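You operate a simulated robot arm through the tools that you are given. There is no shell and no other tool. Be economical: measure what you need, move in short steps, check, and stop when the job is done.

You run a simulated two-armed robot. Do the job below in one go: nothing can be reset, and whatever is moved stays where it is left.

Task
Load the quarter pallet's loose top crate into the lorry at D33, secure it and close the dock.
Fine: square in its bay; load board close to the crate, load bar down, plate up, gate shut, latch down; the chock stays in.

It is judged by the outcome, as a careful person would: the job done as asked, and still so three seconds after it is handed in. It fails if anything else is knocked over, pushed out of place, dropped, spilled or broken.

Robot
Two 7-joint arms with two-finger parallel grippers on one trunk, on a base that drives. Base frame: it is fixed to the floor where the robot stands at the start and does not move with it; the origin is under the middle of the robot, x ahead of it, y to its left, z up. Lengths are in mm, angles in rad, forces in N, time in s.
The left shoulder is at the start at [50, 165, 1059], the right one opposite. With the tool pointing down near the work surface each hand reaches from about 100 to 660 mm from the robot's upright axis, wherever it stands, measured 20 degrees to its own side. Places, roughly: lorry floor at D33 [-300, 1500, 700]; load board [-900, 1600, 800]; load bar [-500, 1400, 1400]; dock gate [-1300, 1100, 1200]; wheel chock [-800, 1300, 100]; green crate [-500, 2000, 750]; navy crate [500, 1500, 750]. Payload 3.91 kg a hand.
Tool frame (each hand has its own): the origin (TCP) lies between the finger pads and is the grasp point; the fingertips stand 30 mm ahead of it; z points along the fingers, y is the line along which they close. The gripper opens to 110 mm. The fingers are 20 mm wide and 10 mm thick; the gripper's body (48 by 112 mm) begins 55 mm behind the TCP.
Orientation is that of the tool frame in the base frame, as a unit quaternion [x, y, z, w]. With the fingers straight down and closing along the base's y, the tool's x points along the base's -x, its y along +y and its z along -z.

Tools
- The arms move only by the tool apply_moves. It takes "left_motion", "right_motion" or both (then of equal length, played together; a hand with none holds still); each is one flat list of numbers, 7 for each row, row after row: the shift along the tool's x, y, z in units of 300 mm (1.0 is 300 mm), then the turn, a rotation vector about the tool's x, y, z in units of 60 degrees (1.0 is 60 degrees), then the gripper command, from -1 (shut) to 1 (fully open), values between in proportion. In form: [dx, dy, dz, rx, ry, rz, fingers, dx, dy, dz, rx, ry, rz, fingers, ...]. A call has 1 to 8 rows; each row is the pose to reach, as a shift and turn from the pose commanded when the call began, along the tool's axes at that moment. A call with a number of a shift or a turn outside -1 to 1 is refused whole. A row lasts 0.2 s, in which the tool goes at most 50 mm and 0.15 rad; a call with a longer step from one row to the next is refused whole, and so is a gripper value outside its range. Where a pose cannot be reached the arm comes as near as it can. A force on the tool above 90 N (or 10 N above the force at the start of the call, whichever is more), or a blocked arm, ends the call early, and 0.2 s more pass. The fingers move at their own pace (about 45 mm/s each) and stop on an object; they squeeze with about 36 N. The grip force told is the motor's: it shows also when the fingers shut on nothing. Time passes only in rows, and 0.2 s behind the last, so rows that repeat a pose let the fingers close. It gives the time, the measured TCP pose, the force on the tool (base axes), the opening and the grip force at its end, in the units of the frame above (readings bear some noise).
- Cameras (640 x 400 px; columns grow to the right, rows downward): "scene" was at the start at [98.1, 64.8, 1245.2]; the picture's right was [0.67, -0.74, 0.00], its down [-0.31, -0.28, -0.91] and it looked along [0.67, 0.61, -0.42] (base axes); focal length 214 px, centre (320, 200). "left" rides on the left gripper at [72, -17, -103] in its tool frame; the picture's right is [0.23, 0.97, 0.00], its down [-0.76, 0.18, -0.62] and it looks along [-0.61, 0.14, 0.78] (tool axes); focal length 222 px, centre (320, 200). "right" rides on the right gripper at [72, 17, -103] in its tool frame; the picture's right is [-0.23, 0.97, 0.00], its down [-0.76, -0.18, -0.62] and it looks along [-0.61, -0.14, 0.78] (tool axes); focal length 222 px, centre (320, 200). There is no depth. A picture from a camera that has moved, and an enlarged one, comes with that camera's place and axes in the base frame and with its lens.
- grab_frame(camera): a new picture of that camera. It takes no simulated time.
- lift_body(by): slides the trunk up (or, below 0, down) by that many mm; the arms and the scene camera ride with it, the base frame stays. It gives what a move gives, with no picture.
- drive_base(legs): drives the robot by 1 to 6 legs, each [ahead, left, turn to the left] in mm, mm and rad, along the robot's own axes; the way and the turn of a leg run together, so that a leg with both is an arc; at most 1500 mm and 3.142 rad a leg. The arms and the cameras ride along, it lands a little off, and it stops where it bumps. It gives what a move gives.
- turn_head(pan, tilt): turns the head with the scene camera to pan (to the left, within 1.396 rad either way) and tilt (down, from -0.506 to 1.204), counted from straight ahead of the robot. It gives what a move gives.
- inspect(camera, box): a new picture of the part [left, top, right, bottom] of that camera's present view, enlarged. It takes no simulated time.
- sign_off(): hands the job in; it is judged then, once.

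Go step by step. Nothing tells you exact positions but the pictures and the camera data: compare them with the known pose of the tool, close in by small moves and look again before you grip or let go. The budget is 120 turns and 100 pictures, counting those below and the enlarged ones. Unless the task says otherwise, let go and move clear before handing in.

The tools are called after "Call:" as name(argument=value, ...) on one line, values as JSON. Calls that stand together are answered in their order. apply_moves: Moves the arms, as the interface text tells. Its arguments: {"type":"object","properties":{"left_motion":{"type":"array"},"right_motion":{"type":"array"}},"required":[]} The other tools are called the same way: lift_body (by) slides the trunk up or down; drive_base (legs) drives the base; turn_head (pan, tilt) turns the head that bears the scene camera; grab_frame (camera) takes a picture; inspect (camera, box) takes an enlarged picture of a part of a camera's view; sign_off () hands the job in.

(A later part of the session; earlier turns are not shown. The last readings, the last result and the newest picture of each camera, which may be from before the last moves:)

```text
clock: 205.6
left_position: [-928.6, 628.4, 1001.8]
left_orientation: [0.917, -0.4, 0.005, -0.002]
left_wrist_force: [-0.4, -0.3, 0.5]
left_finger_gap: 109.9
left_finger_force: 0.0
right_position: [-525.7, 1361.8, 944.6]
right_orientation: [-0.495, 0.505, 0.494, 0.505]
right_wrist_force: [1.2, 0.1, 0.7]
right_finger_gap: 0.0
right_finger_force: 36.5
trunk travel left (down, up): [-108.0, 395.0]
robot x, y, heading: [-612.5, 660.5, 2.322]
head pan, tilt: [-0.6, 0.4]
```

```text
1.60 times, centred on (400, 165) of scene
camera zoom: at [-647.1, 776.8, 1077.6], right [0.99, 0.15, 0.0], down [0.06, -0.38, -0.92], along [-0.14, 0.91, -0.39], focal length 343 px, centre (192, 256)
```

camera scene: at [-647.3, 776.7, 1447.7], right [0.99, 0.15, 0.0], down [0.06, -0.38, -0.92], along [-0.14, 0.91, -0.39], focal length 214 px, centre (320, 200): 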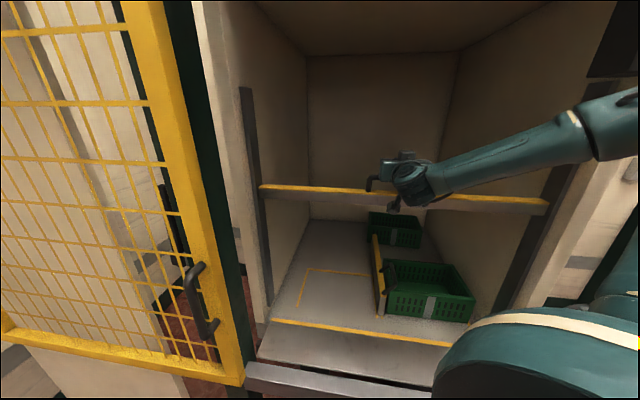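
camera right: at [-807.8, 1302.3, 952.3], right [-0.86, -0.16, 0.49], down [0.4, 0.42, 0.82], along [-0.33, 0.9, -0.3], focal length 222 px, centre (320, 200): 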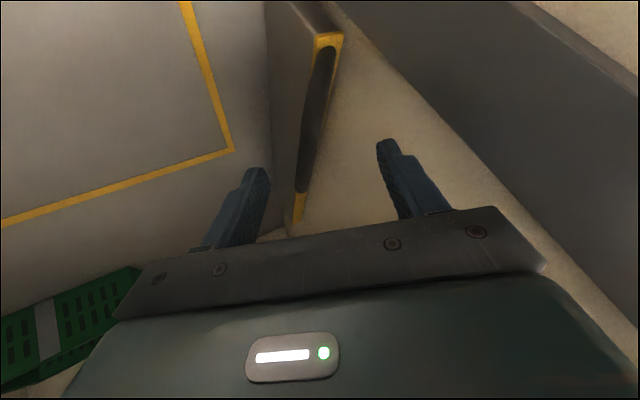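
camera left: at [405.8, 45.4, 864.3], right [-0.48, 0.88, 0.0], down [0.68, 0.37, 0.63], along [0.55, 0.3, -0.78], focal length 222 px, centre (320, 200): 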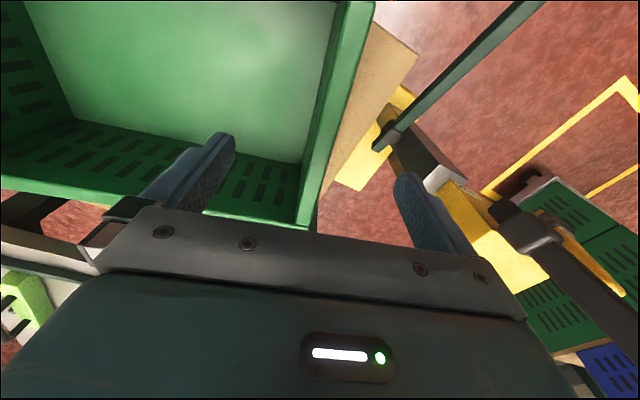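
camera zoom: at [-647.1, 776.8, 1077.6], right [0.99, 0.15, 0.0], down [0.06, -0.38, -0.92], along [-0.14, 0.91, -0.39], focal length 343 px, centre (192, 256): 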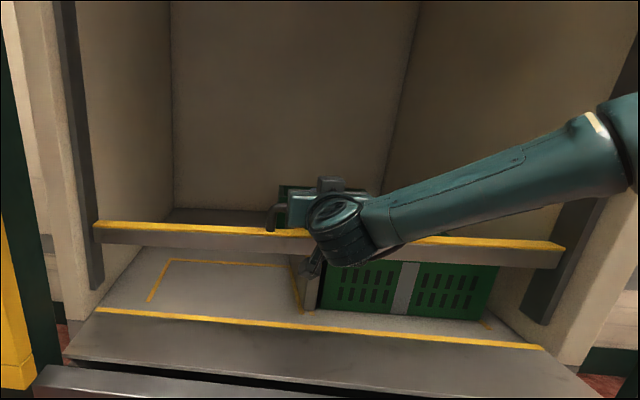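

The bar is now just above crate height; the rails continue a bit. I keep lowering in small steps until it meets its stop.

Call:
lift_body(by=-40)

Call:
lift_body(by=-30)

Call:
apply_moves(right_motion=[0.04, 0, 0, 0, 0, 0, -1, 0.08, 0, 0, 0, 0, 0, -1, 0.12, 0, 0, 0, 0, 0, -1, 0.16, 0, 0, 0, 0, 0, -1])

```text
clock: 206.4
left_position: [-928.2, 629.5, 961.2]
left_orientation: [0.916, -0.401, 0.004, -0.002]
left_wrist_force: [0.0, -0.8, -0.1]
left_finger_gap: 110.1
left_finger_force: 0.1
right_position: [-527.2, 1361.6, 905.0]
right_orientation: [-0.495, 0.506, 0.493, 0.506]
right_wrist_force: [1.3, -0.6, 0.1]
right_finger_gap: 0.1
right_finger_force: 36.3
trunk travel left (down, up): [-68.0, 435.0]
robot x, y, heading: [-615.4, 658.3, 2.321]
head pan, tilt: [-0.6, 0.4]
```

```text
clock: 207.2
left_position: [-929.7, 630.4, 932.3]
left_orientation: [0.916, -0.401, 0.005, -0.003]
left_wrist_force: [0.6, -1.3, -0.4]
left_finger_gap: 109.9
left_finger_force: 0.1
right_position: [-526.8, 1361.4, 875.3]
right_orientation: [-0.496, 0.506, 0.492, 0.506]
right_wrist_force: [0.0, 0.3, 0.3]
right_finger_gap: 0.0
right_finger_force: 36.3
trunk travel left (down, up): [-38.0, 465.0]
robot x, y, heading: [-612.0, 663.7, 2.321]
head pan, tilt: [-0.6, 0.4]
```

```text
clock: 208.2
left_position: [-929.4, 628.8, 932.8]
left_orientation: [0.916, -0.401, 0.005, -0.003]
left_wrist_force: [0.5, 0.5, 0.5]
left_finger_gap: 109.8
left_finger_force: 0.0
right_position: [-529.3, 1356.7, 871.3]
right_orientation: [-0.494, 0.506, 0.493, 0.507]
right_wrist_force: [-2.3, -1.2, 5.5]
right_finger_gap: 0.2
right_finger_force: 36.0
right hand out of reach, approached as far as the arm can: row 1, 2, 3, 4
trunk travel left (down, up): [-38.0, 465.0]
robot x, y, heading: [-613.3, 658.6, 2.327]
head pan, tilt: [-0.6, 0.4]
```

Call:
lift_body(by=-34)

Call:
inspect(camera="scene", box=[200, 40, 600, 290])

```text
clock: 209.0
left_position: [-930.7, 628.7, 898.1]
left_orientation: [0.916, -0.401, 0.005, -0.003]
left_wrist_force: [0.5, -0.3, 0.5]
left_finger_gap: 110.1
left_finger_force: 0.1
right_position: [-528.2, 1359.7, 871.0]
right_orientation: [-0.466, 0.486, 0.517, 0.529]
right_wrist_force: [-1.0, -1.3, 23.1]
right_finger_gap: 0.0
right_finger_force: 35.6
trunk travel left (down, up): [-4.0, 499.0]
robot x, y, heading: [-615.2, 657.8, 2.327]
head pan, tilt: [-0.6, 0.4]
stopped: the force on the tool passed its limit (the readings are from after the stop); the commanded pose is now the measured one
```

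```text
1.60 times, centred on (400, 165) of scene
camera zoom: at [-647.4, 775.0, 973.0], right [0.99, 0.15, 0.0], down [0.06, -0.38, -0.92], along [-0.14, 0.91, -0.39], focal length 343 px, centre (192, 256)
```

zoom: 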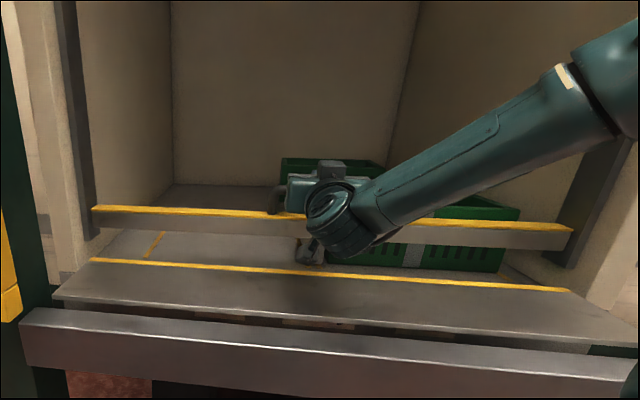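

The bar sits at its stop. Next is the plate: a yellow lever runs from about (3, 1190, 738) up and out to its tip at (−8, 933, 990); pulling it down should raise the plate. I lift the hand off, back away and bring the hand, still horizontal, in front of the lever.

Call:
apply_moves(right_motion=[-0.1, 0, 0, 0, 0, 0, -1, -0.2, 0, 0, 0, 0, 0, -1, -0.2, 0, -0.13, 0, 0, 0, 0, -0.2, 0, -0.26, 0, 0, 0, 0.5, -0.2, 0, -0.38, 0, 0, 0, 1])

Call:
drive_base(legs=[[-350, 329, 0], [-356, -379, 0]])

Call:
turn_head(pan=-0.75, tilt=0.1)

Call:
grab_frame(camera="scene")

```text
clock: 210.2
left_position: [-929.3, 630.3, 899.1]
left_orientation: [0.916, -0.401, 0.005, -0.003]
left_wrist_force: [0.3, 0.6, -1.1]
left_finger_gap: 109.9
left_finger_force: 0.0
right_position: [-531.4, 1242.4, 915.0]
right_orientation: [-0.471, 0.492, 0.511, 0.525]
right_wrist_force: [0.4, -0.1, -0.8]
right_finger_gap: 66.3
right_finger_force: 0.0
trunk travel left (down, up): [-4.0, 499.0]
robot x, y, heading: [-612.2, 656.9, 2.325]
head pan, tilt: [-0.6, 0.4]
```

```text
clock: 215.7
left_position: [-407.2, 147.7, 899.2]
left_orientation: [0.917, -0.399, 0.005, -0.003]
left_wrist_force: [0.1, -0.3, 0.5]
left_finger_gap: 110.1
left_finger_force: 0.0
right_position: [-9.7, 761.2, 915.9]
right_orientation: [-0.471, 0.492, 0.511, 0.525]
right_wrist_force: [0.0, -0.9, 0.3]
right_finger_gap: 110.1
right_finger_force: 0.1
trunk travel left (down, up): [-4.0, 499.0]
robot x, y, heading: [-90.6, 179.6, 2.327]
head pan, tilt: [-0.6, 0.4]
```

```text
clock: 216.5
left_position: [-407.0, 147.5, 899.1]
left_orientation: [0.917, -0.4, 0.005, -0.003]
left_wrist_force: [-0.9, 0.4, -0.8]
left_finger_gap: 109.8
left_finger_force: 0.0
right_position: [-9.3, 762.3, 915.8]
right_orientation: [-0.471, 0.491, 0.511, 0.525]
right_wrist_force: [-0.1, 0.4, -0.3]
right_finger_gap: 109.8
right_finger_force: 0.1
trunk travel left (down, up): [-4.0, 499.0]
robot x, y, heading: [-91.5, 180.3, 2.327]
head pan, tilt: [-0.75, 0.099]
```

```text
6 pictures are left
camera scene: at [-110.7, 295.8, 1001.5], right [1.0, 0.01, 0.0], down [0.0, -0.1, -0.99], along [-0.01, 0.99, -0.1], focal length 214 px, centre (320, 200)
```

scene: 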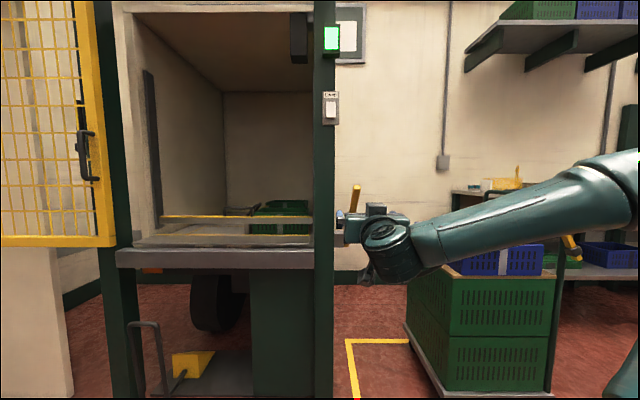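

The lever is exactly where computed (x ≈ −11, tip z ≈ 982). I move in with open fingers and grip it.

Call:
apply_moves(right_motion=[-0.06, 0.01, 0.1, 0, 0, 0, 1, -0.097, 0.02, 0.22, 0, 0, 0, 1, -0.097, 0.029, 0.35, 0, 0, 0, 1, -0.097, 0.029, 0.48, 0, 0, 0, 1, -0.097, 0.029, 0.6, 0, 0, 0, 1, -0.097, 0.029, 0.668, 0, 0, 0, 1])

Call:
apply_moves(right_motion=[0, 0, 0, 0, 0, 0, -1, 0, 0, 0, 0, 0, 0, -1, 0, 0, 0, 0, 0, 0, -1, 0, 0, 0, 0, 0, 0, -1, 0, 0, 0, 0, 0, 0, -1, 0, 0, 0, 0, 0, 0, -1])

```text
clock: 217.9
left_position: [-406.9, 148.7, 898.7]
left_orientation: [0.917, -0.4, 0.005, -0.002]
left_wrist_force: [0.4, 0.0, 0.5]
left_finger_gap: 110.3
left_finger_force: 0.1
right_position: [-10.9, 959.3, 960.7]
right_orientation: [-0.471, 0.491, 0.511, 0.525]
right_wrist_force: [0.0, -0.1, 0.2]
right_finger_gap: 110.0
right_finger_force: 0.0
trunk travel left (down, up): [-4.0, 499.0]
robot x, y, heading: [-92.6, 179.5, 2.33]
head pan, tilt: [-0.75, 0.099]
```

```text
clock: 219.3
left_position: [-403.9, 147.7, 900.0]
left_orientation: [0.917, -0.4, 0.003, -0.001]
left_wrist_force: [0.7, -1.2, -0.3]
left_finger_gap: 110.3
left_finger_force: 0.1
right_position: [-2.5, 960.4, 959.2]
right_orientation: [-0.466, 0.496, 0.511, 0.526]
right_wrist_force: [38.9, -8.6, -1.2]
right_finger_gap: 23.4
right_finger_force: 38.8
trunk travel left (down, up): [-4.0, 499.0]
robot x, y, heading: [-85.1, 181.7, 2.326]
head pan, tilt: [-0.75, 0.099]
```

Gripped. I pull the lever down along its arc.

Call:
apply_moves(right_motion=[0.09, -0.02, -0.09, 0, 0, 0, -1, 0.195, -0.02, -0.168, 0, 0, 0, -1, 0.313, -0.02, -0.24, 0, 0, 0, -1, 0.439, -0.02, -0.293, 0, 0, 0, -1, 0.573, -0.02, -0.33, 0, 0, 0, -1, 0.712, -0.02, -0.35, 0, 0, 0, -1, 0.853, -0.02, -0.35, 0, 0, 0, -1])

Call:
grab_frame(camera="scene")

```text
clock: 220.9
left_position: [-405.3, 148.2, 899.0]
left_orientation: [0.916, -0.4, 0.005, -0.001]
left_wrist_force: [0.6, 0.3, -0.5]
left_finger_gap: 109.7
left_finger_force: 0.1
right_position: [23.6, 868.0, 695.9]
right_orientation: [-0.43, 0.538, 0.472, 0.551]
right_wrist_force: [0.1, 1.5, -1.0]
right_finger_gap: 0.0
right_finger_force: 38.3
right hand out of reach, approached as far as the arm can: row 3, 4, 5, 6, 7
trunk travel left (down, up): [-4.0, 499.0]
robot x, y, heading: [-90.0, 180.4, 2.327]
head pan, tilt: [-0.75, 0.099]
```

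```text
5 pictures are left
camera scene: at [-110.5, 297.9, 1001.0], right [1.0, 0.01, 0.0], down [0.0, -0.1, -0.99], along [-0.01, 0.99, -0.1], focal length 214 px, centre (320, 200)
```

scene: 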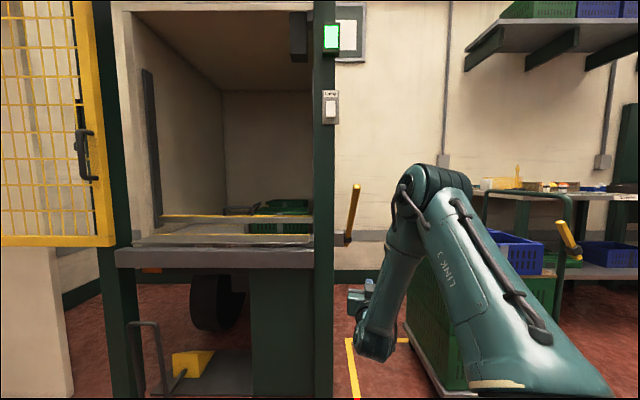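

The grip slipped off as the arm ran out of reach; the lever is back where it was. I'll instead straddle it from above with the fingers down and press with the palm, using the trunk for the stroke. First I retreat, raise the trunk and turn the hand downward.

Call:
apply_moves(right_motion=[0, 0, -0.14, 0, 0, 0, 0, 0, 0, -0.28, 0, 0, 0, 0, 0, 0, -0.4, 0, 0, 0, 0])

Call:
lift_body(by=330)

Call:
apply_moves(right_motion=[0, 0, 0, -0.01, 0.129, -0.0135, 0, 0, 0, 0, -0.02, 0.258, -0.027, 0, 0, 0, 0, -0.03, 0.387, -0.0405, 0, 0, 0, 0, -0.04, 0.516, -0.054, 0, 0, 0, 0, -0.05, 0.645, -0.0675, 0, 0, 0, 0, -0.06, 0.774, -0.081, 0])

Call:
apply_moves(right_motion=[0, 0, 0, -0.01, 0.129, -0.0135, 0, 0, 0, 0, -0.02, 0.258, -0.027, 0, 0, 0, 0, -0.03, 0.387, -0.0405, 0, 0, 0, 0, -0.04, 0.516, -0.054, 0, 0, 0, 0, -0.05, 0.645, -0.0675, 0, 0, 0, 0, -0.06, 0.774, -0.081, 0])

```text
clock: 221.7
left_position: [-405.2, 147.1, 899.8]
left_orientation: [0.917, -0.399, 0.005, -0.003]
left_wrist_force: [0.1, 0.4, -0.1]
left_finger_gap: 109.9
left_finger_force: 0.1
right_position: [-1.4, 749.0, 693.0]
right_orientation: [-0.431, 0.538, 0.471, 0.551]
right_wrist_force: [-0.5, 0.5, -0.3]
right_finger_gap: 55.0
right_finger_force: 0.0
trunk travel left (down, up): [-4.0, 499.0]
robot x, y, heading: [-89.6, 176.8, 2.329]
head pan, tilt: [-0.75, 0.099]
```

```text
clock: 224.9
left_position: [-405.8, 146.4, 1229.1]
left_orientation: [0.917, -0.399, 0.005, -0.003]
left_wrist_force: [-0.1, 1.1, 1.3]
left_finger_gap: 109.7
left_finger_force: 0.1
right_position: [-1.7, 750.0, 1022.5]
right_orientation: [-0.431, 0.537, 0.472, 0.55]
right_wrist_force: [0.1, 0.3, 0.0]
right_finger_gap: 54.8
right_finger_force: 0.0
trunk travel left (down, up): [-334.0, 169.0]
robot x, y, heading: [-88.5, 178.1, 2.324]
head pan, tilt: [-0.75, 0.099]
```

```text
clock: 226.3
left_position: [-406.0, 147.1, 1228.4]
left_orientation: [0.917, -0.399, 0.004, -0.002]
left_wrist_force: [-0.2, 0.4, 0.1]
left_finger_gap: 110.1
left_finger_force: 0.1
right_position: [-2.4, 749.9, 1023.7]
right_orientation: [-0.62, 0.679, 0.257, 0.299]
right_wrist_force: [-0.3, -0.5, -0.4]
right_finger_gap: 55.0
right_finger_force: 0.0
right hand out of reach, approached as far as the arm can: row 1, 2, 3, 4
trunk travel left (down, up): [-334.0, 169.0]
robot x, y, heading: [-90.0, 181.1, 2.326]
head pan, tilt: [-0.75, 0.099]
```

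```text
clock: 227.7
left_position: [-405.8, 146.5, 1230.0]
left_orientation: [0.917, -0.4, 0.004, -0.002]
left_wrist_force: [0.3, -0.1, 0.6]
left_finger_gap: 110.2
left_finger_force: 0.1
right_position: [-2.6, 751.2, 1022.1]
right_orientation: [0.708, -0.707, 0.0, 0.002]
right_wrist_force: [-0.3, -1.0, 0.0]
right_finger_gap: 55.0
right_finger_force: 0.1
trunk travel left (down, up): [-334.0, 169.0]
robot x, y, heading: [-89.9, 179.8, 2.326]
head pan, tilt: [-0.75, 0.099]
```

The hand points straight down. I drive 120 mm nearer, then move over the lever and press down.

Call:
drive_base(legs=[[87, -82, 0]])

Call:
apply_moves(right_motion=[-0.1, 0, 0, 0, 0, 0, 0, -0.2, 0, 0, 0, 0, 0, 0, -0.297, 0, 0.05, 0, 0, 0, 0, -0.297, 0, 0.17, 0, 0, 0, 0, -0.297, 0, 0.29, 0, 0, 0, 0, -0.297, 0, 0.41, 0, 0, 0, 0, -0.297, 0, 0.53, 0, 0, 0, 0])

```text
clock: 229.0
left_position: [-405.7, 266.4, 1229.2]
left_orientation: [0.916, -0.4, 0.004, -0.002]
left_wrist_force: [-0.6, -0.1, 0.1]
left_finger_gap: 109.9
left_finger_force: 0.1
right_position: [-1.0, 870.3, 1022.2]
right_orientation: [-0.707, 0.708, 0.0, 0.0]
right_wrist_force: [0.0, 0.7, 0.1]
right_finger_gap: 54.9
right_finger_force: 0.0
trunk travel left (down, up): [-334.0, 169.0]
robot x, y, heading: [-92.6, 296.8, 2.321]
head pan, tilt: [-0.75, 0.099]
```

```text
clock: 230.4
left_position: [-406.5, 260.1, 1228.9]
left_orientation: [0.916, -0.401, 0.004, -0.005]
left_wrist_force: [-0.7, -1.0, 0.1]
left_finger_gap: 110.1
left_finger_force: 0.1
right_position: [-4.9, 965.8, 928.2]
right_orientation: [-0.707, 0.707, 0.023, 0.012]
right_wrist_force: [11.6, -20.0, 46.4]
right_finger_gap: 55.0
right_finger_force: 0.0
trunk travel left (down, up): [-334.0, 169.0]
robot x, y, heading: [-93.0, 292.9, 2.319]
head pan, tilt: [-0.75, 0.099]
stopped in row 7 (right hand): the force on the tool passed its limit (the readings are from after the stop); the commanded pose is now the measured one
```

Pressing down is firmly resisted, so the lever must go up and over instead. I reposition the base closer, then grip the lever and swing it upward.

Call:
apply_moves(right_motion=[0, 0, -0.05, 0, 0, 0, 0, 0, 0, -0.09, 0, 0, 0, 0])

Call:
drive_base(legs=[[124, -116, 0]])

Call:
apply_moves(right_motion=[0.11, 0, 0, 0, 0, 0, 0, 0.22, 0, 0, 0, 0, 0, 0, 0.33, 0, 0, 0, 0, 0, 0, 0.44, 0, 0, 0, 0, 0, 0, 0.56, 0, 0, 0, 0, 0, 0, 0.56, 0, 0, 0, 0, 0, -1, 0.56, 0, 0, 0, 0, 0, -1, 0.56, 0, 0, 0, 0, 0, -1])

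```text
clock: 231.0
left_position: [-406.3, 266.1, 1227.7]
left_orientation: [0.916, -0.401, 0.006, -0.003]
left_wrist_force: [0.0, -0.9, -0.6]
left_finger_gap: 109.8
left_finger_force: 0.1
right_position: [-3.9, 967.6, 943.8]
right_orientation: [-0.706, 0.708, 0.016, 0.008]
right_wrist_force: [-0.9, 0.1, 0.4]
right_finger_gap: 55.1
right_finger_force: 0.0
trunk travel left (down, up): [-334.0, 169.0]
robot x, y, heading: [-91.9, 293.7, 2.329]
head pan, tilt: [-0.75, 0.099]
```

```text
clock: 232.5
left_position: [-404.2, 438.1, 1228.1]
left_orientation: [0.916, -0.402, 0.004, -0.002]
left_wrist_force: [0.1, -0.6, 0.4]
left_finger_gap: 110.0
left_finger_force: 0.1
right_position: [-2.8, 1138.6, 943.8]
right_orientation: [-0.706, 0.708, 0.016, 0.01]
right_wrist_force: [0.2, 0.1, 0.2]
right_finger_gap: 55.1
right_finger_force: 0.1
trunk travel left (down, up): [-334.0, 169.0]
robot x, y, heading: [-88.6, 468.8, 2.323]
head pan, tilt: [-0.75, 0.099]
```

```text
clock: 234.3
left_position: [-402.6, 437.6, 1228.9]
left_orientation: [0.915, -0.402, 0.005, -0.002]
left_wrist_force: [0.1, 0.5, 0.1]
left_finger_gap: 110.3
left_finger_force: 0.0
right_position: [-2.3, 969.9, 939.3]
right_orientation: [-0.706, 0.708, 0.015, 0.009]
right_wrist_force: [7.3, -0.6, -1.1]
right_finger_gap: 22.1
right_finger_force: 39.4
trunk travel left (down, up): [-334.0, 169.0]
robot x, y, heading: [-86.5, 466.1, 2.323]
head pan, tilt: [-0.75, 0.099]
```

Gripped. I swing it up toward vertical.

Call:
apply_moves(right_motion=[-0.093, 0, -0.09, 0, 0, 0, -1, -0.2, 0, -0.167, 0, 0, 0, -1, -0.313, 0, -0.23, 0, 0, 0, -1, -0.433, 0, -0.277, 0, 0, 0, -1, -0.56, 0, -0.307, 0, 0, 0, -1, -0.69, 0, -0.322, 0, 0, 0, -1])

Call:
grab_frame(camera="scene")

```text
clock: 235.7
left_position: [-405.7, 438.3, 1227.8]
left_orientation: [0.916, -0.401, 0.006, -0.003]
left_wrist_force: [0.8, -0.4, -0.1]
left_finger_gap: 110.2
left_finger_force: 0.1
right_position: [-2.7, 1176.7, 1041.1]
right_orientation: [0.709, -0.705, -0.012, -0.01]
right_wrist_force: [-12.1, -9.5, -22.8]
right_finger_gap: 22.2
right_finger_force: 44.7
trunk travel left (down, up): [-334.0, 169.0]
robot x, y, heading: [-86.7, 465.7, 2.325]
head pan, tilt: [-0.75, 0.099]
```

```text
4 pictures are left
camera scene: at [-109.3, 586.3, 1331.3], right [1.0, 0.0, 0.0], down [0.0, -0.1, -0.99], along [0.0, 0.99, -0.1], focal length 214 px, centre (320, 200)
```

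scene: 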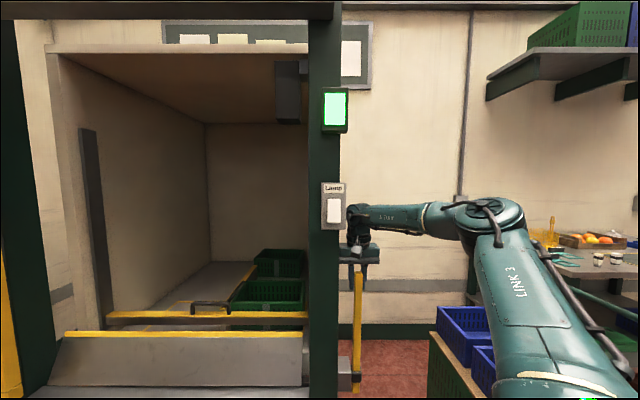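

The plate is rising with the lever. I carry on past vertical by driving the base forward with the lever in hand.

Call:
drive_base(legs=[[91, -86, 0]])

Call:
apply_moves(right_motion=[-0.06, 0, 0.06, 0, 0, 0, -1, -0.12, 0, 0.12, 0, 0, 0, -1, -0.2, 0, 0.2, 0, 0, 0, -1])

Call:
grab_frame(camera="scene")

```text
clock: 236.9
left_position: [-403.2, 564.1, 1229.1]
left_orientation: [0.916, -0.402, 0.004, -0.001]
left_wrist_force: [0.3, -1.5, -0.1]
left_finger_gap: 110.2
left_finger_force: 0.1
right_position: [-0.2, 1303.2, 1044.0]
right_orientation: [-0.707, 0.707, 0.017, 0.009]
right_wrist_force: [-0.6, -0.3, 0.1]
right_finger_gap: 0.0
right_finger_force: 38.3
trunk travel left (down, up): [-334.0, 169.0]
robot x, y, heading: [-85.6, 590.0, 2.325]
head pan, tilt: [-0.75, 0.099]
```

```text
clock: 237.7
left_position: [-402.5, 563.4, 1227.9]
left_orientation: [0.916, -0.401, 0.005, -0.002]
left_wrist_force: [-0.1, -0.7, 0.3]
left_finger_gap: 110.3
left_finger_force: 0.0
right_position: [1.7, 1365.3, 982.0]
right_orientation: [-0.706, 0.708, 0.017, 0.01]
right_wrist_force: [0.5, -0.1, 0.5]
right_finger_gap: 0.0
right_finger_force: 37.6
trunk travel left (down, up): [-334.0, 169.0]
robot x, y, heading: [-84.3, 593.5, 2.317]
head pan, tilt: [-0.75, 0.099]
```

```text
3 pictures are left
camera scene: at [-106.3, 711.4, 1331.5], right [1.0, 0.0, 0.0], down [0.0, -0.1, -0.99], along [0.0, 0.99, -0.1], focal length 214 px, centre (320, 200)
```

scene: 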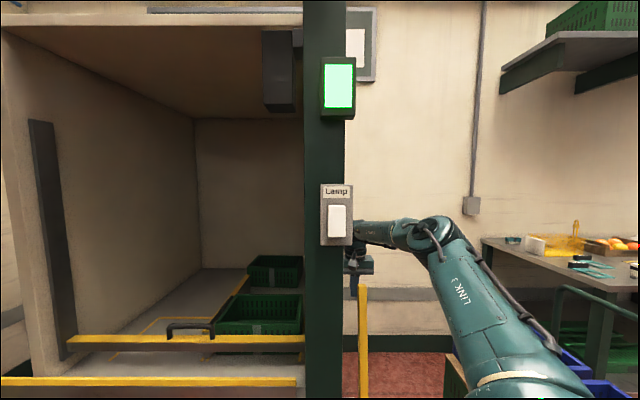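

The plate stands fully upright and the lever stays. Now the gate: its handle bar is at about (−897, 1019, 1045–1155). I lift the hand clear of the lever, back off, turn the hand to point forward, and move over to the gate.

Call:
apply_moves(right_motion=[0, 0, -0.14, 0, 0, 0, 0, 0, 0, -0.28, 0, 0, 0, 0, 0, 0, -0.42, 0, 0, 0, 0, 0, 0, -0.56, 0, 0, 0, 0, 0, 0, -0.65, 0, 0, 0, 0])

Call:
drive_base(legs=[[-328, 308, 0]])

Call:
apply_moves(right_motion=[0, 0, 0, 0, -0.125, 0, 0.3, 0, 0, 0, 0, -0.25, 0, 0.3, 0, 0, 0, 0, -0.375, 0, 0.3, 0, 0, 0, 0, -0.5, 0, 0.3, 0, 0, 0, 0, -0.625, 0, 0.3, 0, 0, 0, 0, -0.75, 0, 0.3])

Call:
apply_moves(right_motion=[0, 0, 0, 0, -0.125, 0, 0.3, 0, 0, 0, 0, -0.25, 0, 0.3, 0, 0, 0, 0, -0.375, 0, 0.3, 0, 0, 0, 0, -0.5, 0, 0.3, 0, 0, 0, 0, -0.625, 0, 0.3, 0, 0, 0, 0, -0.75, 0, 0.3])

Call:
drive_base(legs=[[616, 655, 0]])

Call:
turn_head(pan=-0.6, tilt=0.3)

Call:
grab_frame(camera="scene")

```text
clock: 238.9
left_position: [-402.3, 562.6, 1229.2]
left_orientation: [0.916, -0.401, 0.005, -0.001]
left_wrist_force: [0.5, -0.5, -0.2]
left_finger_gap: 109.9
left_finger_force: 0.1
right_position: [4.3, 1353.4, 1164.5]
right_orientation: [0.708, -0.706, -0.017, -0.009]
right_wrist_force: [-0.2, 0.6, 0.3]
right_finger_gap: 55.1
right_finger_force: 0.1
right hand out of reach, approached as far as the arm can: row 5
trunk travel left (down, up): [-334.0, 169.0]
robot x, y, heading: [-86.4, 594.2, 2.323]
head pan, tilt: [-0.75, 0.099]
```

```text
clock: 240.6
left_position: [-403.5, 356.7, 1228.8]
left_orientation: [0.916, -0.4, 0.004, -0.002]
left_wrist_force: [0.0, -0.9, -0.2]
left_finger_gap: 110.1
left_finger_force: 0.0
right_position: [3.3, 1159.9, 1165.8]
right_orientation: [-0.685, 0.727, 0.038, 0.026]
right_wrist_force: [-2.8, 14.3, 0.0]
right_finger_gap: 54.6
right_finger_force: 0.0
trunk travel left (down, up): [-334.0, 169.0]
robot x, y, heading: [-87.6, 388.0, 2.331]
head pan, tilt: [-0.75, 0.099]
stopped in leg 1: the force on the tool passed its limit (the readings are from after the stop); the commanded pose is now the measured one
```

```text
clock: 241.1
left_position: [-403.3, 351.2, 1228.7]
left_orientation: [0.916, -0.401, 0.002, -0.003]
left_wrist_force: [0.2, -0.6, 0.0]
left_finger_gap: 110.0
left_finger_force: 0.0
right_position: [12.3, 1164.7, 1186.0]
right_orientation: [-0.661, 0.738, 0.107, 0.078]
right_wrist_force: [0.4, -1.2, 0.9]
right_finger_gap: 71.6
right_finger_force: 0.1
trunk travel left (down, up): [-334.0, 169.0]
robot x, y, heading: [-90.2, 388.4, 2.327]
head pan, tilt: [-0.75, 0.099]
stopped in row 2 (right hand): the force on the tool passed its limit (the readings are from after the stop); the commanded pose is now the measured one
```

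```text
clock: 242.5
left_position: [-399.9, 353.4, 1230.3]
left_orientation: [0.916, -0.402, 0.002, -0.003]
left_wrist_force: [0.5, -0.6, 0.2]
left_finger_gap: 110.1
left_finger_force: 0.0
right_position: [15.8, 1165.4, 1186.9]
right_orientation: [-0.568, 0.654, 0.352, 0.355]
right_wrist_force: [21.5, -2.7, 12.2]
right_finger_gap: 71.5
right_finger_force: 0.0
trunk travel left (down, up): [-334.0, 169.0]
robot x, y, heading: [-87.2, 387.2, 2.324]
head pan, tilt: [-0.75, 0.099]
```

```text
clock: 243.3
left_position: [-409.7, 354.6, 1229.0]
left_orientation: [0.915, -0.403, 0.003, -0.003]
left_wrist_force: [0.3, -0.2, -1.6]
left_finger_gap: 109.9
left_finger_force: 0.1
right_position: [19.0, 1165.3, 1186.6]
right_orientation: [-0.563, 0.657, 0.345, 0.363]
right_wrist_force: [10.0, -6.0, 2.2]
right_finger_gap: 71.3
right_finger_force: 0.1
trunk travel left (down, up): [-334.0, 169.0]
robot x, y, heading: [-92.2, 388.0, 2.325]
head pan, tilt: [-0.75, 0.099]
stopped in leg 1: the robot was blocked; the commanded pose is now the measured one
```

```text
clock: 244.1
left_position: [-408.0, 355.3, 1229.9]
left_orientation: [0.915, -0.403, 0.002, -0.004]
left_wrist_force: [-0.5, -0.7, 0.1]
left_finger_gap: 110.1
left_finger_force: 0.1
right_position: [18.5, 1165.8, 1186.6]
right_orientation: [-0.564, 0.657, 0.346, 0.361]
right_wrist_force: [16.2, -4.1, 4.4]
right_finger_gap: 71.5
right_finger_force: 0.1
trunk travel left (down, up): [-334.0, 169.0]
robot x, y, heading: [-89.9, 386.3, 2.325]
head pan, tilt: [-0.6, 0.3]
```

```text
2 pictures are left
camera scene: at [-125.5, 503.0, 1313.2], right [0.99, 0.15, 0.0], down [0.04, -0.29, -0.96], along [-0.14, 0.94, -0.29], focal length 214 px, centre (320, 200)
```

scene: 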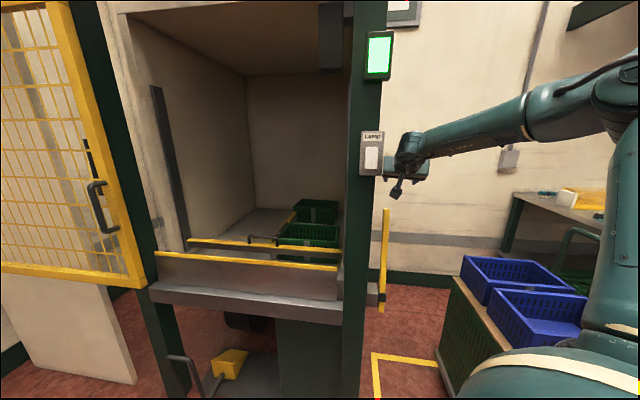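

My hand was against the lamp box on the post. I move it away to the right and back, finish levelling it, and then drive across to the gate.

Call:
apply_moves(right_motion=[-0.01, -0.1, 0.01, 0, 0, 0, 0.3, -0.017, -0.18, 0.014, 0, 0, 0, 0.3, 0.05, -0.19, -0.1, 0, 0, 0, 0.3, 0.11, -0.21, -0.22, 0, 0, 0, 0.3, 0.18, -0.23, -0.34, 0, 0, 0, 0.3, 0.25, -0.25, -0.46, 0, 0, 0, 0.3, 0.31, -0.26, -0.57, 0, 0, 0, 0.3])

Call:
drive_base(legs=[[-73, 69, 0]])

Call:
apply_moves(right_motion=[0, 0, 0, 0.02, -0.125, 0, 0.3, 0, 0, 0, 0.03, -0.25, 0, 0.3, 0, 0, 0, 0.04, -0.375, 0, 0.3, 0, 0, 0, 0.05, -0.5, 0, 0.3])

```text
clock: 245.7
left_position: [-410.9, 355.4, 1229.5]
left_orientation: [0.916, -0.402, 0.005, -0.003]
left_wrist_force: [0.5, -0.4, -0.4]
left_finger_gap: 110.0
left_finger_force: 0.0
right_position: [68.3, 963.9, 1186.4]
right_orientation: [-0.565, 0.657, 0.346, 0.361]
right_wrist_force: [-0.6, 0.2, 0.0]
right_finger_gap: 71.3
right_finger_force: 0.0
trunk travel left (down, up): [-334.0, 169.0]
robot x, y, heading: [-94.7, 384.3, 2.322]
head pan, tilt: [-0.6, 0.3]
```

```text
clock: 246.8
left_position: [-411.0, 255.7, 1228.2]
left_orientation: [0.916, -0.402, 0.004, -0.004]
left_wrist_force: [-0.1, -0.4, 0.1]
left_finger_gap: 110.1
left_finger_force: 0.1
right_position: [67.5, 863.1, 1187.0]
right_orientation: [-0.565, 0.656, 0.346, 0.361]
right_wrist_force: [0.4, 0.2, 0.4]
right_finger_gap: 71.4
right_finger_force: 0.1
trunk travel left (down, up): [-334.0, 169.0]
robot x, y, heading: [-94.4, 286.5, 2.325]
head pan, tilt: [-0.6, 0.3]
```

```text
clock: 247.8
left_position: [-410.3, 257.5, 1229.7]
left_orientation: [0.916, -0.401, 0.004, -0.003]
left_wrist_force: [-0.5, -0.8, 0.4]
left_finger_gap: 110.0
left_finger_force: 0.0
right_position: [66.1, 882.7, 1192.8]
right_orientation: [-0.447, 0.55, 0.462, 0.533]
right_wrist_force: [-0.1, 0.1, 0.0]
right_finger_gap: 71.4
right_finger_force: 0.1
right hand out of reach, approached as far as the arm can: row 3, 4
trunk travel left (down, up): [-334.0, 169.0]
robot x, y, heading: [-92.4, 288.2, 2.328]
head pan, tilt: [-0.6, 0.3]
```

Call:
lift_body(by=-95)

Call:
drive_base(legs=[[679, 694, 0]])

Call:
apply_moves(right_motion=[0, 0, 0, 0, 0, 0, 1, 0, 0, 0, 0, 0, 0, 1, 0, 0, 0, 0, 0, 0, 1])

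Call:
grab_frame(camera="right")

```text
clock: 249.1
left_position: [-409.6, 256.0, 1133.9]
left_orientation: [0.916, -0.402, 0.004, -0.002]
left_wrist_force: [0.2, -0.2, -0.2]
left_finger_gap: 109.9
left_finger_force: 0.0
right_position: [67.0, 881.4, 1098.2]
right_orientation: [-0.447, 0.55, 0.463, 0.532]
right_wrist_force: [0.0, 0.1, -0.1]
right_finger_gap: 71.5
right_finger_force: 0.1
trunk travel left (down, up): [-239.0, 264.0]
robot x, y, heading: [-97.1, 290.0, 2.328]
head pan, tilt: [-0.6, 0.3]
```

```text
clock: 254.1
left_position: [-1377.7, 278.0, 1133.0]
left_orientation: [0.914, -0.405, 0.004, -0.002]
left_wrist_force: [-0.6, -0.6, 0.2]
left_finger_gap: 109.9
left_finger_force: 0.1
right_position: [-895.6, 899.8, 1098.6]
right_orientation: [-0.445, 0.551, 0.46, 0.535]
right_wrist_force: [0.4, -0.6, 1.6]
right_finger_gap: 71.8
right_finger_force: 0.1
trunk travel left (down, up): [-239.0, 264.0]
robot x, y, heading: [-1061.3, 310.1, 2.317]
head pan, tilt: [-0.6, 0.3]
```

```text
clock: 254.9
left_position: [-1378.1, 278.7, 1134.5]
left_orientation: [0.914, -0.407, 0.003, -0.002]
left_wrist_force: [0.3, 0.9, 0.0]
left_finger_gap: 110.1
left_finger_force: 0.0
right_position: [-896.2, 898.8, 1098.4]
right_orientation: [-0.444, 0.552, 0.461, 0.534]
right_wrist_force: [0.3, 0.7, 0.6]
right_finger_gap: 109.8
right_finger_force: 0.0
trunk travel left (down, up): [-239.0, 264.0]
robot x, y, heading: [-1060.9, 306.9, 2.312]
head pan, tilt: [-0.6, 0.3]
```

```text
1 pictures are left
camera right: at [-932.5, 801.1, 1027.6], right [-0.95, 0.18, 0.26], down [0.09, -0.65, 0.76], along [0.3, 0.74, 0.6], focal length 222 px, centre (320, 200)
```

right: 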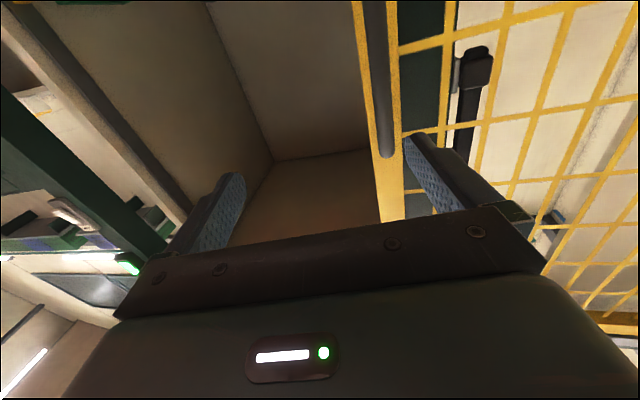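

The handle bar is at x ≈ −932. I straddle and grip it, then slide the gate closed by driving right.

Call:
apply_moves(right_motion=[0, 0.1, 0, 0, 0, 0, 1, 0, 0.184, 0.05, 0, 0, 0, 1, 0, 0.184, 0.15, 0, 0, 0, 1, 0, 0.184, 0.25, 0, 0, 0, 1, 0, 0.184, 0.34, 0, 0, 0, 1])

Call:
apply_moves(right_motion=[0, 0, 0, 0, 0, 0, -1, 0, 0, 0, 0, 0, 0, -1, 0, 0, 0, 0, 0, 0, -1, 0, 0, 0, 0, 0, 0, -1, 0, 0, 0, 0, 0, 0, -1, 0, 0, 0, 0, 0, 0, -1])

```text
clock: 256.1
left_position: [-1378.2, 279.0, 1134.4]
left_orientation: [0.914, -0.405, 0.004, -0.002]
left_wrist_force: [-0.3, -0.2, -0.1]
left_finger_gap: 110.0
left_finger_force: 0.0
right_position: [-932.6, 1010.5, 1099.6]
right_orientation: [-0.445, 0.551, 0.46, 0.535]
right_wrist_force: [0.0, -0.5, -1.2]
right_finger_gap: 110.0
right_finger_force: 0.0
trunk travel left (down, up): [-239.0, 264.0]
robot x, y, heading: [-1061.7, 311.1, 2.318]
head pan, tilt: [-0.6, 0.3]
```

```text
clock: 257.5
left_position: [-1378.3, 280.3, 1134.5]
left_orientation: [0.914, -0.406, 0.003, -0.002]
left_wrist_force: [0.7, -0.2, 0.4]
left_finger_gap: 110.1
left_finger_force: 0.1
right_position: [-933.1, 1010.7, 1100.3]
right_orientation: [-0.445, 0.551, 0.46, 0.535]
right_wrist_force: [-0.8, 8.1, 2.2]
right_finger_gap: 18.1
right_finger_force: 34.3
trunk travel left (down, up): [-239.0, 264.0]
robot x, y, heading: [-1060.1, 306.0, 2.32]
head pan, tilt: [-0.6, 0.3]
```

Gripped (18 mm bar). Driving right to slide the gate shut.

Call:
drive_base(legs=[[-477, -512, 0]])

```text
clock: 261.4
left_position: [-681.7, 270.3, 1134.2]
left_orientation: [0.915, -0.404, 0.003, -0.005]
left_wrist_force: [0.4, -1.4, -0.4]
left_finger_gap: 110.1
left_finger_force: 0.0
right_position: [-237.0, 999.8, 1097.4]
right_orientation: [-0.446, 0.554, 0.458, 0.534]
right_wrist_force: [3.6, -45.0, -14.7]
right_finger_gap: 0.0
right_finger_force: 38.3
trunk travel left (down, up): [-239.0, 264.0]
robot x, y, heading: [-363.9, 303.2, 2.319]
head pan, tilt: [-0.6, 0.3]
```

The bar slipped out of the fingers at some point. I draw the hand back and use the last picture to see where the gate and latch are.

Call:
apply_moves(right_motion=[0, 0, -0.15, 0, 0, 0, -1, 0, 0, -0.3, 0, 0, 0, -1, 0, 0, -0.4, 0, 0, 0, -1])

Call:
turn_head(pan=-0.5, tilt=0.15)

Call:
grab_frame(camera="scene")

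```text
clock: 262.2
left_position: [-681.9, 273.7, 1136.1]
left_orientation: [0.914, -0.405, 0.004, -0.002]
left_wrist_force: [-0.1, -0.4, -0.5]
left_finger_gap: 110.3
left_finger_force: 0.0
right_position: [-259.7, 884.6, 1098.7]
right_orientation: [-0.448, 0.554, 0.458, 0.532]
right_wrist_force: [-0.2, 0.7, -0.3]
right_finger_gap: 0.1
right_finger_force: 37.9
trunk travel left (down, up): [-239.0, 264.0]
robot x, y, heading: [-364.1, 305.5, 2.319]
head pan, tilt: [-0.6, 0.3]
```

```text
clock: 262.9
left_position: [-682.1, 273.2, 1133.1]
left_orientation: [0.914, -0.405, 0.004, -0.002]
left_wrist_force: [0.1, -0.4, 0.5]
left_finger_gap: 109.7
left_finger_force: 0.1
right_position: [-258.5, 887.3, 1098.5]
right_orientation: [-0.449, 0.553, 0.458, 0.532]
right_wrist_force: [0.0, 0.1, -0.5]
right_finger_gap: 0.1
right_finger_force: 37.6
trunk travel left (down, up): [-239.0, 264.0]
robot x, y, heading: [-363.2, 305.5, 2.313]
head pan, tilt: [-0.499, 0.15]
```

```text
0 pictures are left
camera scene: at [-407.9, 417.7, 1231.9], right [0.97, 0.24, 0.0], down [0.04, -0.15, -0.99], along [-0.24, 0.96, -0.15], focal length 214 px, centre (320, 200)
```

scene: 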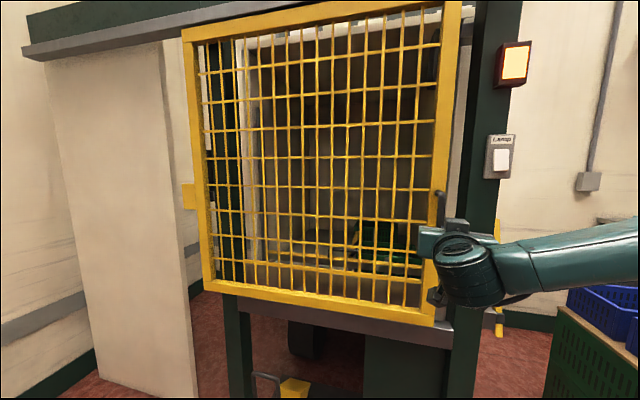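

The gate is nearly shut: handle now at x ≈ −242, a yellow tab on its left edge still ~45 mm short of the latch at about (−1042, 1130). I push the handle right with the closed fingers until the gate stops.

Call:
apply_moves(right_motion=[0, 0.09, 0.12, 0, 0, 0, -1, 0, 0.162, 0.25, 0, 0, 0, -1, 0, 0.162, 0.388, 0, 0, 0, -1, 0, 0.06, 0.405, 0, 0, 0, -1, 0, -0.06, 0.42, 0, 0, 0, -1, 0, -0.17, 0.44, 0, 0, 0, -1, 0, -0.28, 0.458, 0, 0, 0, -1, 0, -0.38, 0.475, 0, 0, 0, -1])

```text
clock: 264.8
left_position: [-682.8, 269.5, 1134.3]
left_orientation: [0.914, -0.405, 0.004, -0.003]
left_wrist_force: [-0.2, 0.1, 1.0]
left_finger_gap: 110.4
left_finger_force: 0.1
right_position: [-144.2, 1000.4, 1066.5]
right_orientation: [-0.484, 0.554, 0.448, 0.508]
right_wrist_force: [-2.1, -16.9, 1.5]
right_finger_gap: 0.0
right_finger_force: 37.4
trunk travel left (down, up): [-239.0, 264.0]
robot x, y, heading: [-366.7, 298.2, 2.311]
head pan, tilt: [-0.499, 0.15]
stopped in row 8 (right hand): the force on the tool passed its limit (the readings are from after the stop); the commanded pose is now the measured one
```

The gate reached its stop (closed position). The latch bar stands upright on a pivot near (−1042, 1130, 1116), its top at z ≈ 1300; it must swing down to the right over the gate's tab. I retract, drive left and raise the hand beside it.

Call:
apply_moves(right_motion=[0, 0, -0.12, 0, 0, 0, -1, 0, 0, -0.24, 0, 0, 0, -1, 0, 0, -0.36, 0, 0, 0, -1])

Call:
drive_base(legs=[[594, 622, 0]])

Call:
lift_body(by=195)

```text
clock: 265.6
left_position: [-683.4, 271.2, 1135.5]
left_orientation: [0.915, -0.404, 0.004, -0.002]
left_wrist_force: [0.3, 0.3, 0.7]
left_finger_gap: 109.8
left_finger_force: 0.1
right_position: [-156.7, 895.8, 1072.9]
right_orientation: [-0.485, 0.554, 0.448, 0.506]
right_wrist_force: [0.1, 0.2, -0.2]
right_finger_gap: 0.0
right_finger_force: 37.8
trunk travel left (down, up): [-239.0, 264.0]
robot x, y, heading: [-370.1, 297.9, 2.319]
head pan, tilt: [-0.499, 0.15]
```

```text
clock: 270.1
left_position: [-1530.4, 292.4, 1133.8]
left_orientation: [0.914, -0.406, 0.004, -0.003]
left_wrist_force: [0.2, -0.2, -0.5]
left_finger_gap: 110.2
left_finger_force: 0.0
right_position: [-1002.5, 915.0, 1072.6]
right_orientation: [-0.484, 0.556, 0.446, 0.508]
right_wrist_force: [-0.4, 0.2, 0.3]
right_finger_gap: 0.0
right_finger_force: 37.7
trunk travel left (down, up): [-239.0, 264.0]
robot x, y, heading: [-1216.2, 323.0, 2.313]
head pan, tilt: [-0.499, 0.15]
```

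```text
clock: 272.2
left_position: [-1531.1, 292.1, 1329.5]
left_orientation: [0.914, -0.406, 0.003, -0.002]
left_wrist_force: [1.2, -0.1, -0.2]
left_finger_gap: 109.8
left_finger_force: 0.1
right_position: [-1003.2, 915.2, 1266.5]
right_orientation: [-0.483, 0.557, 0.445, 0.508]
right_wrist_force: [-0.3, 0.4, -0.3]
right_finger_gap: 0.0
right_finger_force: 37.0
trunk travel left (down, up): [-434.0, 69.0]
robot x, y, heading: [-1214.3, 322.2, 2.316]
head pan, tilt: [-0.499, 0.15]
```

Call:
apply_moves(right_motion=[0, 0.13, 0, 0, 0, 0, -1, 0, 0.26, 0, 0, 0, 0, -1, 0, 0.388, 0, 0, 0, 0, -1, -0.01, 0.388, 0.13, 0, 0, 0, -1, -0.02, 0.388, 0.25, 0, 0, 0, -1, -0.03, 0.388, 0.37, 0, 0, 0, -1, -0.04, 0.388, 0.49, 0, 0, 0, -1, -0.05, 0.388, 0.603, 0, 0, 0, -1])

Call:
apply_moves(right_motion=[0, -0.08, 0.01, 0, 0, 0, -1, 0, -0.16, 0.02, 0, 0, 0, -1, 0, -0.24, 0.03, 0, 0, 0, -1, 0, -0.32, 0.042, 0, 0, 0, -1])

```text
clock: 274.0
left_position: [-1532.6, 292.4, 1328.9]
left_orientation: [0.913, -0.407, 0.004, -0.002]
left_wrist_force: [0.2, 0.9, -0.6]
left_finger_gap: 110.0
left_finger_force: 0.0
right_position: [-1093.9, 1110.8, 1267.5]
right_orientation: [-0.484, 0.556, 0.446, 0.508]
right_wrist_force: [-0.7, -0.7, -0.6]
right_finger_gap: 0.0
right_finger_force: 37.4
trunk travel left (down, up): [-434.0, 69.0]
robot x, y, heading: [-1216.8, 321.5, 2.317]
head pan, tilt: [-0.499, 0.15]
```

```text
clock: 275.2
left_position: [-1532.3, 287.8, 1329.6]
left_orientation: [0.915, -0.402, 0.003, -0.003]
left_wrist_force: [1.3, -1.1, -0.2]
left_finger_gap: 110.1
left_finger_force: 0.0
right_position: [-1061.7, 1103.2, 1268.6]
right_orientation: [0.545, -0.507, -0.502, -0.441]
right_wrist_force: [-36.0, -0.2, 10.9]
right_finger_gap: 0.1
right_finger_force: 37.7
trunk travel left (down, up): [-434.0, 69.0]
robot x, y, heading: [-1216.9, 319.1, 2.318]
head pan, tilt: [-0.499, 0.15]
stopped in row 4 (right hand): the arm was blocked; the commanded pose is now the measured one
```

The bar is exactly where computed, but it doesn't swing sideways; so it must slide down. I go over its top and press it down.

Call:
apply_moves(right_motion=[0, 0.08, 0, 0, 0, 0, -1, -0.15, 0.08, 0, 0, 0, 0, -1, -0.3, 0.08, 0, 0, 0, 0, -1, -0.3, -0.067, 0.03, 0, 0, 0, -1, -0.3, -0.067, 0.07, 0, 0, 0, -1, -0.18, -0.067, 0.07, 0, 0, 0, -1, -0.04, -0.067, 0.07, 0, 0, 0, -1, 0.1, -0.067, 0.07, 0, 0, 0, -1])

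```text
clock: 276.9
left_position: [-1532.5, 289.9, 1327.7]
left_orientation: [0.915, -0.403, 0.004, -0.002]
left_wrist_force: [0.4, 0.2, 0.3]
left_finger_gap: 109.9
left_finger_force: 0.1
right_position: [-1027.9, 1123.2, 1310.3]
right_orientation: [-0.515, 0.492, 0.523, 0.468]
right_wrist_force: [-10.4, -6.5, 22.8]
right_finger_gap: 0.0
right_finger_force: 37.8
trunk travel left (down, up): [-434.0, 69.0]
robot x, y, heading: [-1215.8, 322.7, 2.325]
head pan, tilt: [-0.499, 0.15]
stopped in row 8 (right hand): the force on the tool passed its limit (the readings are from after the stop); the commanded pose is now the measured one
```

It's rigid from above, so the gate's tab may not be fully under it yet. I'll make sure the gate is fully shut by pushing its left stile to the right at z ≈ 1000.

Call:
apply_moves(right_motion=[-0.05, 0, -0.1, 0, 0, 0, -1, -0.05, 0, -0.24, 0, 0, 0, -1, -0.05, 0.02, -0.38, 0, 0, 0, -1, -0.05, 0.15, -0.38, 0, 0, 0, -1, -0.05, 0.28, -0.38, 0, 0, 0, -1, -0.05, 0.4, -0.38, 0, 0, 0, -1])

Call:
lift_body(by=-315)

Call:
apply_moves(right_motion=[0, 0, 0.08, 0, 0, 0, -1, 0, 0, 0.16, 0, 0, 0, -1, 0, -0.1, 0.16, 0, 0, 0, -1, 0, -0.2, 0.16, 0, 0, 0, -1, 0, -0.3, 0.16, 0, 0, 0, -1, 0, -0.4, 0.16, 0, 0, 0, -1, 0, -0.5, 0.16, 0, 0, 0, -1, 0, -0.6, 0.16, 0, 0, 0, -1])

```text
clock: 278.3
left_position: [-1533.2, 290.5, 1328.5]
left_orientation: [0.915, -0.404, 0.003, -0.002]
left_wrist_force: [-0.1, 0.4, -0.5]
left_finger_gap: 110.0
left_finger_force: 0.1
right_position: [-1137.6, 1007.1, 1321.4]
right_orientation: [0.517, -0.501, -0.515, -0.466]
right_wrist_force: [1.0, 1.3, 0.4]
right_finger_gap: 0.0
right_finger_force: 37.8
trunk travel left (down, up): [-434.0, 69.0]
robot x, y, heading: [-1219.9, 321.8, 2.32]
head pan, tilt: [-0.499, 0.15]
```

```text
clock: 281.4
left_position: [-1532.2, 290.9, 1013.7]
left_orientation: [0.915, -0.403, 0.004, -0.002]
left_wrist_force: [0.1, -0.8, -0.1]
left_finger_gap: 109.9
left_finger_force: 0.1
right_position: [-1137.5, 1006.0, 1008.1]
right_orientation: [0.517, -0.499, -0.515, -0.467]
right_wrist_force: [0.2, 0.1, 0.3]
right_finger_gap: 0.0
right_finger_force: 37.8
trunk travel left (down, up): [-119.0, 384.0]
robot x, y, heading: [-1217.0, 322.7, 2.323]
head pan, tilt: [-0.499, 0.15]
```

```text
clock: 283.2
left_position: [-1535.1, 289.2, 1012.8]
left_orientation: [0.916, -0.402, 0.005, -0.004]
left_wrist_force: [0.0, 0.0, -0.3]
left_finger_gap: 110.0
left_finger_force: 0.0
right_position: [-971.1, 1065.4, 1000.0]
right_orientation: [0.523, -0.493, -0.519, -0.462]
right_wrist_force: [-27.3, -1.0, 3.2]
right_finger_gap: 0.0
right_finger_force: 37.3
trunk travel left (down, up): [-119.0, 384.0]
robot x, y, heading: [-1215.0, 322.6, 2.327]
head pan, tilt: [-0.499, 0.15]
```

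The gate's left edge is at x ≈ −961, so it is fully shut, with its tab beside the latch. I'll grip the latch bar near its top so I can feel which way it moves.

Call:
apply_moves(right_motion=[0, 0.03, -0.12, 0, 0, 0, -1, 0, 0.03, -0.24, 0, 0, 0, 0, 0, 0.03, -0.33, 0, 0, 0, 0.3, 0, 0.14, -0.33, 0, 0, 0, 0.5, 0, 0.25, -0.33, 0, 0, 0, 0.5])

Call:
lift_body(by=255)

Call:
apply_moves(right_motion=[0, -0.01, 0.13, 0, 0, 0, 0.5, 0, -0.02, 0.27, 0, 0, 0, 0.5, 0, -0.03, 0.4, 0, 0, 0, 0.5, 0, -0.03, 0.53, 0, 0, 0, 0.5, 0, -0.03, 0.53, 0, 0, 0, -1, 0, -0.03, 0.53, 0, 0, 0, -1, 0, -0.03, 0.53, 0, 0, 0, -1, 0, -0.03, 0.53, 0, 0, 0, -1])

```text
clock: 284.4
left_position: [-1532.1, 290.5, 1014.4]
left_orientation: [0.915, -0.403, 0.004, -0.002]
left_wrist_force: [0.1, -0.5, 0.1]
left_finger_gap: 110.4
left_finger_force: 0.0
right_position: [-1028.9, 961.7, 1007.5]
right_orientation: [0.517, -0.5, -0.515, -0.467]
right_wrist_force: [0.5, 0.1, -0.2]
right_finger_gap: 82.8
right_finger_force: 0.5
trunk travel left (down, up): [-119.0, 384.0]
robot x, y, heading: [-1216.3, 324.4, 2.323]
head pan, tilt: [-0.499, 0.15]
```

```text
clock: 287.0
left_position: [-1532.4, 290.8, 1268.7]
left_orientation: [0.915, -0.403, 0.004, -0.002]
left_wrist_force: [-0.1, 0.3, -0.5]
left_finger_gap: 110.0
left_finger_force: 0.1
right_position: [-1029.0, 961.0, 1262.1]
right_orientation: [0.517, -0.5, -0.515, -0.466]
right_wrist_force: [0.1, 0.3, 0.1]
right_finger_gap: 82.8
right_finger_force: 0.1
trunk travel left (down, up): [-374.0, 129.0]
robot x, y, heading: [-1215.1, 325.2, 2.319]
head pan, tilt: [-0.499, 0.15]
```

```text
clock: 288.0
left_position: [-1533.3, 289.5, 1268.8]
left_orientation: [0.915, -0.404, 0.004, -0.002]
left_wrist_force: [-0.6, 1.2, -0.7]
left_finger_gap: 109.9
left_finger_force: 0.1
right_position: [-1029.9, 1097.3, 1258.7]
right_orientation: [0.515, -0.502, -0.513, -0.468]
right_wrist_force: [-0.1, -27.9, -0.1]
right_finger_gap: 82.4
right_finger_force: 0.0
trunk travel left (down, up): [-374.0, 129.0]
robot x, y, heading: [-1219.1, 321.0, 2.318]
head pan, tilt: [-0.499, 0.15]
stopped in row 4 (right hand): the force on the tool passed its limit (the readings are from after the stop); the commanded pose is now the measured one
```

A finger met the post. I narrow the opening, recentre at x = −1042 and try again.

Call:
apply_moves(right_motion=[0, 0, -0.06, 0, 0, 0, -0.05, 0, 0.04, -0.06, 0, 0, 0, -0.05, 0, 0.04, -0.06, 0, 0, 0, -0.05, 0, 0.037, 0.03, 0, 0, 0, -0.05, 0, 0.035, 0.09, 0, 0, 0, -0.05, 0, 0.035, 0.09, 0, 0, 0, -1, 0, 0.035, 0.09, 0, 0, 0, -1, 0, 0.035, 0.09, 0, 0, 0, -1])

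```text
clock: 289.1
left_position: [-1531.7, 278.7, 1268.7]
left_orientation: [0.914, -0.407, 0.001, -0.007]
left_wrist_force: [-0.6, -0.8, 0.4]
left_finger_gap: 110.0
left_finger_force: 0.0
right_position: [-1042.1, 1097.1, 1257.2]
right_orientation: [0.518, -0.507, -0.51, -0.463]
right_wrist_force: [5.6, -73.0, -3.7]
right_finger_gap: 52.8
right_finger_force: 0.4
trunk travel left (down, up): [-374.0, 129.0]
robot x, y, heading: [-1215.8, 321.2, 2.316]
head pan, tilt: [-0.499, 0.15]
stopped in row 5 (right hand): the force on the tool passed its limit (the readings are from after the stop); the commanded pose is now the measured one
```

The dark part is a fixed keeper. The latch must be the yellow tab on the gate's left stile (x ≈ −1007…−961, z 1073–1175). I press it down from above with closed fingers.

Call:
apply_moves(right_motion=[0, 0, -0.1, 0, 0, 0, -1, 0, -0.08, -0.16, 0, 0, 0, -1, 0, -0.155, -0.16, 0, 0, 0, -1, 0.1, -0.155, -0.16, 0, 0, 0, -1, 0.2, -0.155, -0.16, 0, 0, 0, -1, 0.3, -0.155, -0.16, 0, 0, 0, -1, 0.4, -0.155, -0.16, 0, 0, 0, -1, 0.52, -0.155, -0.16, 0, 0, 0, -1])

```text
clock: 290.4
left_position: [-1531.9, 289.7, 1268.4]
left_orientation: [0.914, -0.405, 0.004, -0.002]
left_wrist_force: [0.1, 0.4, -0.5]
left_finger_gap: 110.2
left_finger_force: 0.0
right_position: [-995.7, 1064.5, 1182.4]
right_orientation: [0.541, -0.489, -0.486, -0.482]
right_wrist_force: [-3.9, -2.6, 12.3]
right_finger_gap: 0.1
right_finger_force: 36.0
trunk travel left (down, up): [-374.0, 129.0]
robot x, y, heading: [-1217.7, 317.9, 2.317]
head pan, tilt: [-0.499, 0.15]
stopped in row 6 (right hand): the force on the tool passed its limit (the readings are from after the stop); the commanded pose is now the measured one
```

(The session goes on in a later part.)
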